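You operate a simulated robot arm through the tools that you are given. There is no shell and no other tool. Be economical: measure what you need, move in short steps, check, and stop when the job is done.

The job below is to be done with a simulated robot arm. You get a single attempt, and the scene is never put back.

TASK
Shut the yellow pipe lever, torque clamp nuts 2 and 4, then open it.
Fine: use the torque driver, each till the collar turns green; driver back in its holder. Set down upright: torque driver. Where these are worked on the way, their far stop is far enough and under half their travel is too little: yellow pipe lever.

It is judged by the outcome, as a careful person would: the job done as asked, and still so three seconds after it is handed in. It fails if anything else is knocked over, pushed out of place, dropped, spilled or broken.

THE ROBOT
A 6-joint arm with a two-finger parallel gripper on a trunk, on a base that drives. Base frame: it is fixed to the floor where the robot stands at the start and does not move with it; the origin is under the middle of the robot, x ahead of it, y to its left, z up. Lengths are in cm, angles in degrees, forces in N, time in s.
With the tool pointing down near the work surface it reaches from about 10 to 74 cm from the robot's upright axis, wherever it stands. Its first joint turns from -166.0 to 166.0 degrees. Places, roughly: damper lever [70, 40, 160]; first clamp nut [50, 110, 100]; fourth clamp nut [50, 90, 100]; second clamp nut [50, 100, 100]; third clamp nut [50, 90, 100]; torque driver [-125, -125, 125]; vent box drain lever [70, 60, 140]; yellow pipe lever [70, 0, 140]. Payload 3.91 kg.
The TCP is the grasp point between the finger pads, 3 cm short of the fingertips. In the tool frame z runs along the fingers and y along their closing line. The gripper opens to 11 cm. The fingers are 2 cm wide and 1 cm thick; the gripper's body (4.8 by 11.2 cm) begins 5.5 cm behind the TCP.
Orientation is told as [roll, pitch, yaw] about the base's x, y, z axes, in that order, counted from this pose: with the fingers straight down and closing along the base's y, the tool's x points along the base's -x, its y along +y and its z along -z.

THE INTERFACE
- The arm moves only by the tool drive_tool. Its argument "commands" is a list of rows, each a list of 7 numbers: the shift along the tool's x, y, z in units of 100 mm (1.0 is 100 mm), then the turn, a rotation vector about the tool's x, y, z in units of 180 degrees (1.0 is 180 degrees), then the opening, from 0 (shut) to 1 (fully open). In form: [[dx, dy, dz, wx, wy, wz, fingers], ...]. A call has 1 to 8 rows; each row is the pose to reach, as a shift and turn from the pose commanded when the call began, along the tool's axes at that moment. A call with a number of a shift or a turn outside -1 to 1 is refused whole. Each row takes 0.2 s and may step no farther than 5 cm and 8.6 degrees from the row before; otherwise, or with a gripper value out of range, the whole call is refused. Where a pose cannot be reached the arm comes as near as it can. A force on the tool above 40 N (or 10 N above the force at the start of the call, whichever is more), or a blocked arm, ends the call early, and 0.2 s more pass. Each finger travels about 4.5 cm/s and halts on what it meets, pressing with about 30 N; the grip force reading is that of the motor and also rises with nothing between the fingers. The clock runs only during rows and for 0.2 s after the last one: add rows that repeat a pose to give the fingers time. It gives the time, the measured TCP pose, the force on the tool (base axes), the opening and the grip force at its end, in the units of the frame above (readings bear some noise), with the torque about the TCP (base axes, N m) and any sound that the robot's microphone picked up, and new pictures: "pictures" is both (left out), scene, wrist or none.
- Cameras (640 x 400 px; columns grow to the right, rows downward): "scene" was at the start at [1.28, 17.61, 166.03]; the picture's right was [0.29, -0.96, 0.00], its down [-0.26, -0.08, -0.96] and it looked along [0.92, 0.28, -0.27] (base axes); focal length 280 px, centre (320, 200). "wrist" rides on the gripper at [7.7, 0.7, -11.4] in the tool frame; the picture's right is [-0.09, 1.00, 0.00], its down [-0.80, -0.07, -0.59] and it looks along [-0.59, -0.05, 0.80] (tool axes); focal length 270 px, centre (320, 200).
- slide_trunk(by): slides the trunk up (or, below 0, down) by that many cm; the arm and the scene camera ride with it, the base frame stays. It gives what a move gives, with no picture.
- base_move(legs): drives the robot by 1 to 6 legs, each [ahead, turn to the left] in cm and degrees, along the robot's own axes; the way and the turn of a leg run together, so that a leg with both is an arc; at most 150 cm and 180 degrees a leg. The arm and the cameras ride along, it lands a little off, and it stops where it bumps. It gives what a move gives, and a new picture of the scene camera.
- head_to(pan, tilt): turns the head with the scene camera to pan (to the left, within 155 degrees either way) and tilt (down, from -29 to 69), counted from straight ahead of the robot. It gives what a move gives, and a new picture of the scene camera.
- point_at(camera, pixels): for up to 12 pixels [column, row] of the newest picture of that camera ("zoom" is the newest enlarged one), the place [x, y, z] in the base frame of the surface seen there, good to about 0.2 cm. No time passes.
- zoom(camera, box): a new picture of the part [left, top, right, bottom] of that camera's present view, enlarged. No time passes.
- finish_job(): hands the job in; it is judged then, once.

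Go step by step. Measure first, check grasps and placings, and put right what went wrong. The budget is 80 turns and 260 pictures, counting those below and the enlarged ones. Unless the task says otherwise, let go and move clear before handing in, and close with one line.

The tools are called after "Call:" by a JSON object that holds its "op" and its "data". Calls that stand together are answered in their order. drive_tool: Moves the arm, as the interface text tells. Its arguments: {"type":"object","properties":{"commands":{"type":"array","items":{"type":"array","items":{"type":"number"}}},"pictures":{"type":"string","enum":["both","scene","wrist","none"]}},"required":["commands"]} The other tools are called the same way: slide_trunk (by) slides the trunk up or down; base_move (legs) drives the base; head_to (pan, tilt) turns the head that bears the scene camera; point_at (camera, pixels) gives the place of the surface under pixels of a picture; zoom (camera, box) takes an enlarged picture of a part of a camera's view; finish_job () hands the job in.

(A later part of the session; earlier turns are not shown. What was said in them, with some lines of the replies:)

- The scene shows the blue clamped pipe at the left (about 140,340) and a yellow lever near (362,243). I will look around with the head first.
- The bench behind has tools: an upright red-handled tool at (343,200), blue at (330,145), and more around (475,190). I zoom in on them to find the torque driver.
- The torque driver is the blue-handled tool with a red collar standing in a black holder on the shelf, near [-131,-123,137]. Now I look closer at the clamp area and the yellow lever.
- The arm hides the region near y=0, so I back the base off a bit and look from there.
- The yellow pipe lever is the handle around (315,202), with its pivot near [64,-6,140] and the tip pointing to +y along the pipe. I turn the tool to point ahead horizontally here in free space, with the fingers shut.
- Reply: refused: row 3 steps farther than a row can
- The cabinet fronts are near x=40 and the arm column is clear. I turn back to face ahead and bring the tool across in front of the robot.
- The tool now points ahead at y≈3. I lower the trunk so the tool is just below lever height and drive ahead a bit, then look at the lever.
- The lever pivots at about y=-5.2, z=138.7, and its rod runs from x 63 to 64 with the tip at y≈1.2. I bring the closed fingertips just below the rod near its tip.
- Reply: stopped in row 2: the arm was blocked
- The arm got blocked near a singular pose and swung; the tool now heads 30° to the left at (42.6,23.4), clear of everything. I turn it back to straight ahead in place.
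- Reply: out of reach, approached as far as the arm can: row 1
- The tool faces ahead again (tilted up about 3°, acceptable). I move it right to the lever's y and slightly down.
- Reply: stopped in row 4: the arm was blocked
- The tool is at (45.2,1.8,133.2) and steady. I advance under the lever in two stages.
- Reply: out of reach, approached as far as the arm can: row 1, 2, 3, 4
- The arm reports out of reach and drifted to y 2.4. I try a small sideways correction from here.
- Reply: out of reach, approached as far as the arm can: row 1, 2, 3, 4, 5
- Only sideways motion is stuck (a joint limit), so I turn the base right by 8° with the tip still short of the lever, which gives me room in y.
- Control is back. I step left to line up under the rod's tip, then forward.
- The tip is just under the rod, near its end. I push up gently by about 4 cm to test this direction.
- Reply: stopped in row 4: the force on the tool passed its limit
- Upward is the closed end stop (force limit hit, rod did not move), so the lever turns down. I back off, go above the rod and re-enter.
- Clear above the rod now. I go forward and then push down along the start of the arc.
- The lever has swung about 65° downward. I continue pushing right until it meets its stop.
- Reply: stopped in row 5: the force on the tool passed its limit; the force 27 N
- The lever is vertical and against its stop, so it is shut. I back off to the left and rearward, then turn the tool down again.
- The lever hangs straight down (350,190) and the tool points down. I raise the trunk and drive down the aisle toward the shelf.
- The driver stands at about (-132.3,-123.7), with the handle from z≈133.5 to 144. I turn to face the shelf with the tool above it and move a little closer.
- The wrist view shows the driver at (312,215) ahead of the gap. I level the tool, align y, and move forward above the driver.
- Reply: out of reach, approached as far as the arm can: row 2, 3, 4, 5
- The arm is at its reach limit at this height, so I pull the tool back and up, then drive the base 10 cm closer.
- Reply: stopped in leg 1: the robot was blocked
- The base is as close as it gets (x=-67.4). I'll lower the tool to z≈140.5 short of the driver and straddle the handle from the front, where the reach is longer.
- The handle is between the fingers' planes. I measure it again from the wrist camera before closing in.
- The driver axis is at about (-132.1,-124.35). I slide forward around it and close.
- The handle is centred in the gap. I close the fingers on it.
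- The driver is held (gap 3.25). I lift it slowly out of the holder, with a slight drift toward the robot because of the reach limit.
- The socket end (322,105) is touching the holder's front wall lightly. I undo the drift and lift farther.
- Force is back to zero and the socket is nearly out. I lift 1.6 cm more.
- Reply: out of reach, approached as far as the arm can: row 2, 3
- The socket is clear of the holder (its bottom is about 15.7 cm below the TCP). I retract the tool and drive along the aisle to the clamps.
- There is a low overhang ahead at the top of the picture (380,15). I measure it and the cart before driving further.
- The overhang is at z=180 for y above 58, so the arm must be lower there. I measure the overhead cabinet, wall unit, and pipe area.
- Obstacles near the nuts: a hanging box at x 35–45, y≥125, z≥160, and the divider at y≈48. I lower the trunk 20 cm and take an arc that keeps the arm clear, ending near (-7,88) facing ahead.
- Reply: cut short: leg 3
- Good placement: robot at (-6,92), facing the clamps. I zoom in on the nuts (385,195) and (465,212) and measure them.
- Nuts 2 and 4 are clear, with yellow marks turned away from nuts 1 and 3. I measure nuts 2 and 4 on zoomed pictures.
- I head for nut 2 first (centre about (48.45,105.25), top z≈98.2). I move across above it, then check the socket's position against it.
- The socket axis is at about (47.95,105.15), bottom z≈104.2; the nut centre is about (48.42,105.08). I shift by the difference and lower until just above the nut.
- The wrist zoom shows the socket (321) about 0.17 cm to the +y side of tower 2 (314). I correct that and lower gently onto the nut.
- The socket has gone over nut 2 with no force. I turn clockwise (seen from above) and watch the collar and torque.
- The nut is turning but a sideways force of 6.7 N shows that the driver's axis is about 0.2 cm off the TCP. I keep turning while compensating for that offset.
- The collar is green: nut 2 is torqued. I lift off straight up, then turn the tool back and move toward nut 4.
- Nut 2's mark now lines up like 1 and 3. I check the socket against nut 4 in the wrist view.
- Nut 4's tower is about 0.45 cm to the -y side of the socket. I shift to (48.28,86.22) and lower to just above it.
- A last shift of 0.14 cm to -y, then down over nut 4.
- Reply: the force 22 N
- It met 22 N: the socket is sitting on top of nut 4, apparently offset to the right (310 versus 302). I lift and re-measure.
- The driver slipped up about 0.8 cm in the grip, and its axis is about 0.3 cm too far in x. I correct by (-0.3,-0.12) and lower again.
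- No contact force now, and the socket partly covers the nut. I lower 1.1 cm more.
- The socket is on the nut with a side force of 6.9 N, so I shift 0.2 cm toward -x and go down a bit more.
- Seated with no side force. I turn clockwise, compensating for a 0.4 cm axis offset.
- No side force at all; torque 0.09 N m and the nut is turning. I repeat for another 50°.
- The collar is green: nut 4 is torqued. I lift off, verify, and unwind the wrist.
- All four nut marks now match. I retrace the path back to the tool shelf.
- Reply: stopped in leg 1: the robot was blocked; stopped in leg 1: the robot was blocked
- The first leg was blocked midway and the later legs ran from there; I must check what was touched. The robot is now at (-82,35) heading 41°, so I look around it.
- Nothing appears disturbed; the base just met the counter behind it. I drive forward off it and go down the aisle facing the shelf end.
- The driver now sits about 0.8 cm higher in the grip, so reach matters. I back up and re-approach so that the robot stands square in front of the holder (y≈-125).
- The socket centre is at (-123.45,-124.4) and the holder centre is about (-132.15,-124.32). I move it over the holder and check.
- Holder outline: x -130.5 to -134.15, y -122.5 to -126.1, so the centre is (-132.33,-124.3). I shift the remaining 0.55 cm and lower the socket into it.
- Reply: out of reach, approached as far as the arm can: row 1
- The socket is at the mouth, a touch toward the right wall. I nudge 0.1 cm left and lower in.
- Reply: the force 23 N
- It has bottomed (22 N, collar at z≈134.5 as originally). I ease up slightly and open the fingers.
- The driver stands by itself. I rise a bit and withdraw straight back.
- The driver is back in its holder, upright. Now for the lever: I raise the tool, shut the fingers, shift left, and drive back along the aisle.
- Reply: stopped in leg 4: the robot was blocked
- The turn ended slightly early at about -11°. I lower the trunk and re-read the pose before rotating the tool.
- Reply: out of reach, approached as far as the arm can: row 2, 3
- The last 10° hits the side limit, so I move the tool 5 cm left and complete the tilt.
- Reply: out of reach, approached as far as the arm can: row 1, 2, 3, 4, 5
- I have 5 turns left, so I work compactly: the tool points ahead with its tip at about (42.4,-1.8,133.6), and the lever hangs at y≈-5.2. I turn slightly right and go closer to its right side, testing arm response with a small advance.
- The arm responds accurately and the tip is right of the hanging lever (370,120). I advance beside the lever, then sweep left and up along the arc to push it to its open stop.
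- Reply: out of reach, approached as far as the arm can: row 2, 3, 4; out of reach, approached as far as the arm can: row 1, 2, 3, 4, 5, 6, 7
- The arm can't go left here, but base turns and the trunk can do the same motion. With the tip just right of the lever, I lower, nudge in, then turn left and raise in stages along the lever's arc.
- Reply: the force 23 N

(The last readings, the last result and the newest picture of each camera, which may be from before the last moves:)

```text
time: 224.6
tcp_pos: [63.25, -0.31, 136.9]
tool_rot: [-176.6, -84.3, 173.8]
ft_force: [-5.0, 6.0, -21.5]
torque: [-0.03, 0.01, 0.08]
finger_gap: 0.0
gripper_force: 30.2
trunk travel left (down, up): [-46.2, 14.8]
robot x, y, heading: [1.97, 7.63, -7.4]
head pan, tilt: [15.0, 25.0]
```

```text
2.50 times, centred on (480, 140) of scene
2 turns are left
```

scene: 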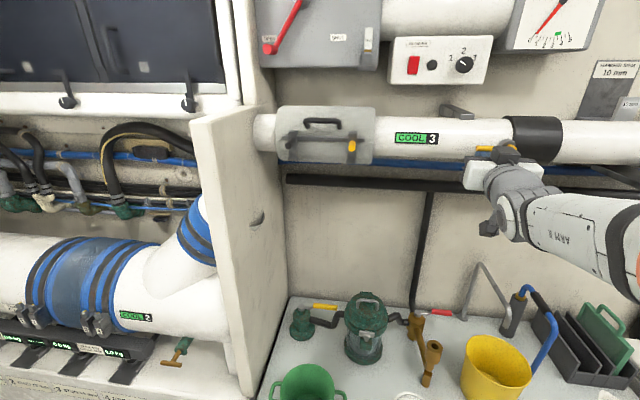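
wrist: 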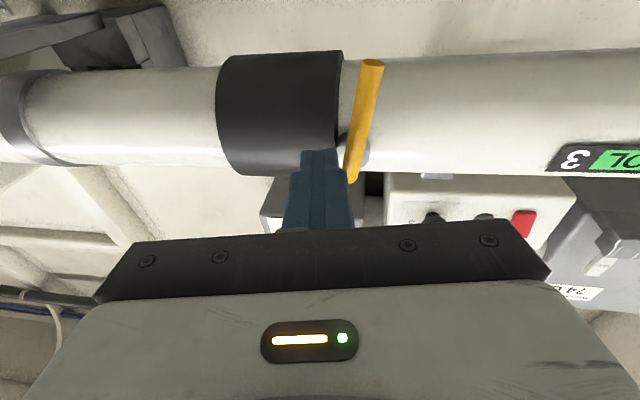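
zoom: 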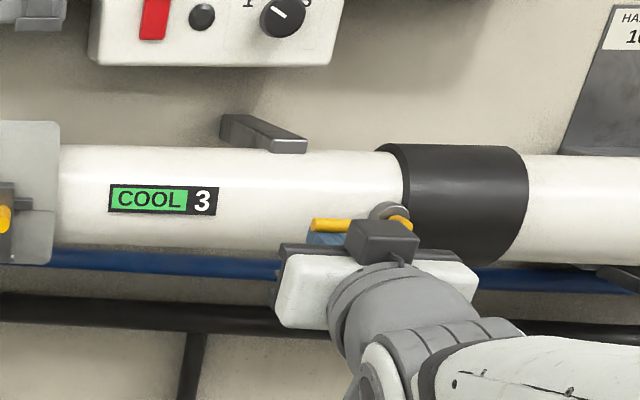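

The lever is horizontal again and pressed against its stop (21.5 N). I lower the trunk to release it, back straight away, and check.

Call:
{"op": "slide_trunk", "data": {"by": -1.8}}

Call:
{"op": "base_move", "data": {"legs": [[-25, 0]]}}

Call:
{"op": "zoom", "data": {"camera": "scene", "box": [320, 90, 560, 240]}}

```text
time: 225.2
tcp_pos: [63.08, -0.42, 135.69]
tool_rot: [-177.2, -83.7, 174.3]
ft_force: [-0.3, 0.4, 0.0]
torque: [-0.02, -0.01, 0.01]
finger_gap: 0.0
gripper_force: 30.6
trunk travel left (down, up): [-44.4, 16.6]
robot x, y, heading: [1.84, 7.48, -7.2]
head pan, tilt: [15.0, 25.0]
```

```text
time: 227.0
tcp_pos: [38.22, 2.89, 135.65]
tool_rot: [-177.2, -83.8, 174.3]
ft_force: [-0.1, -0.4, 0.5]
torque: [-0.01, 0.01, 0.01]
finger_gap: 0.0
gripper_force: 30.0
trunk travel left (down, up): [-44.4, 16.6]
robot x, y, heading: [-22.74, 10.22, -7.2]
head pan, tilt: [15.0, 25.0]
```

scene: 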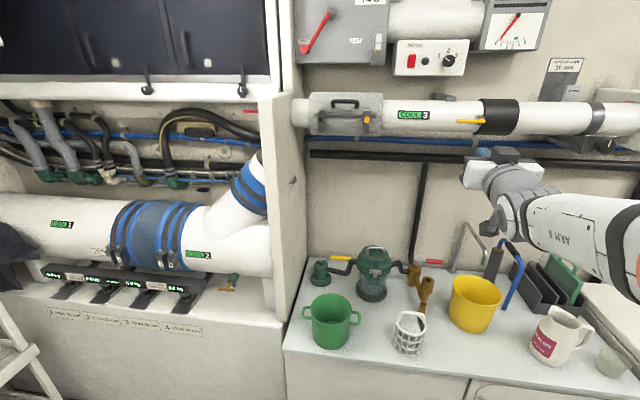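

```text
2.67 times, centred on (440, 165) of scene
1 turns are left
```

zoom: 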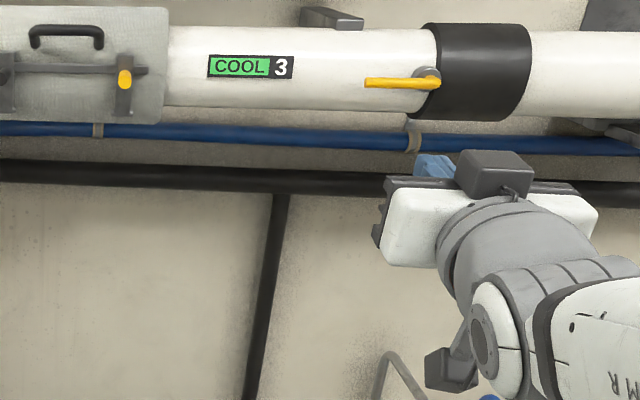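

The lever lies along the pipe again, open (400,83 in the zoom), and the robot is clear, so I hand in the job: yellow lever shut, nuts 2 and 4 torqued to green, driver upright in its holder, lever reopened.

Call:
{"op": "finish_job", "data": {}}

```text
The job is handed in.
```

I shut the yellow pipe lever to its stop, torqued clamp nuts 2 and 4 until the collar turned green each time, and opened the lever again to its stop. The torque driver is upright in its holder. The base stopped against something four times while driving; the pictures afterwards showed nothing moved or knocked over, though I couldn't tell what it met at two of those stops.
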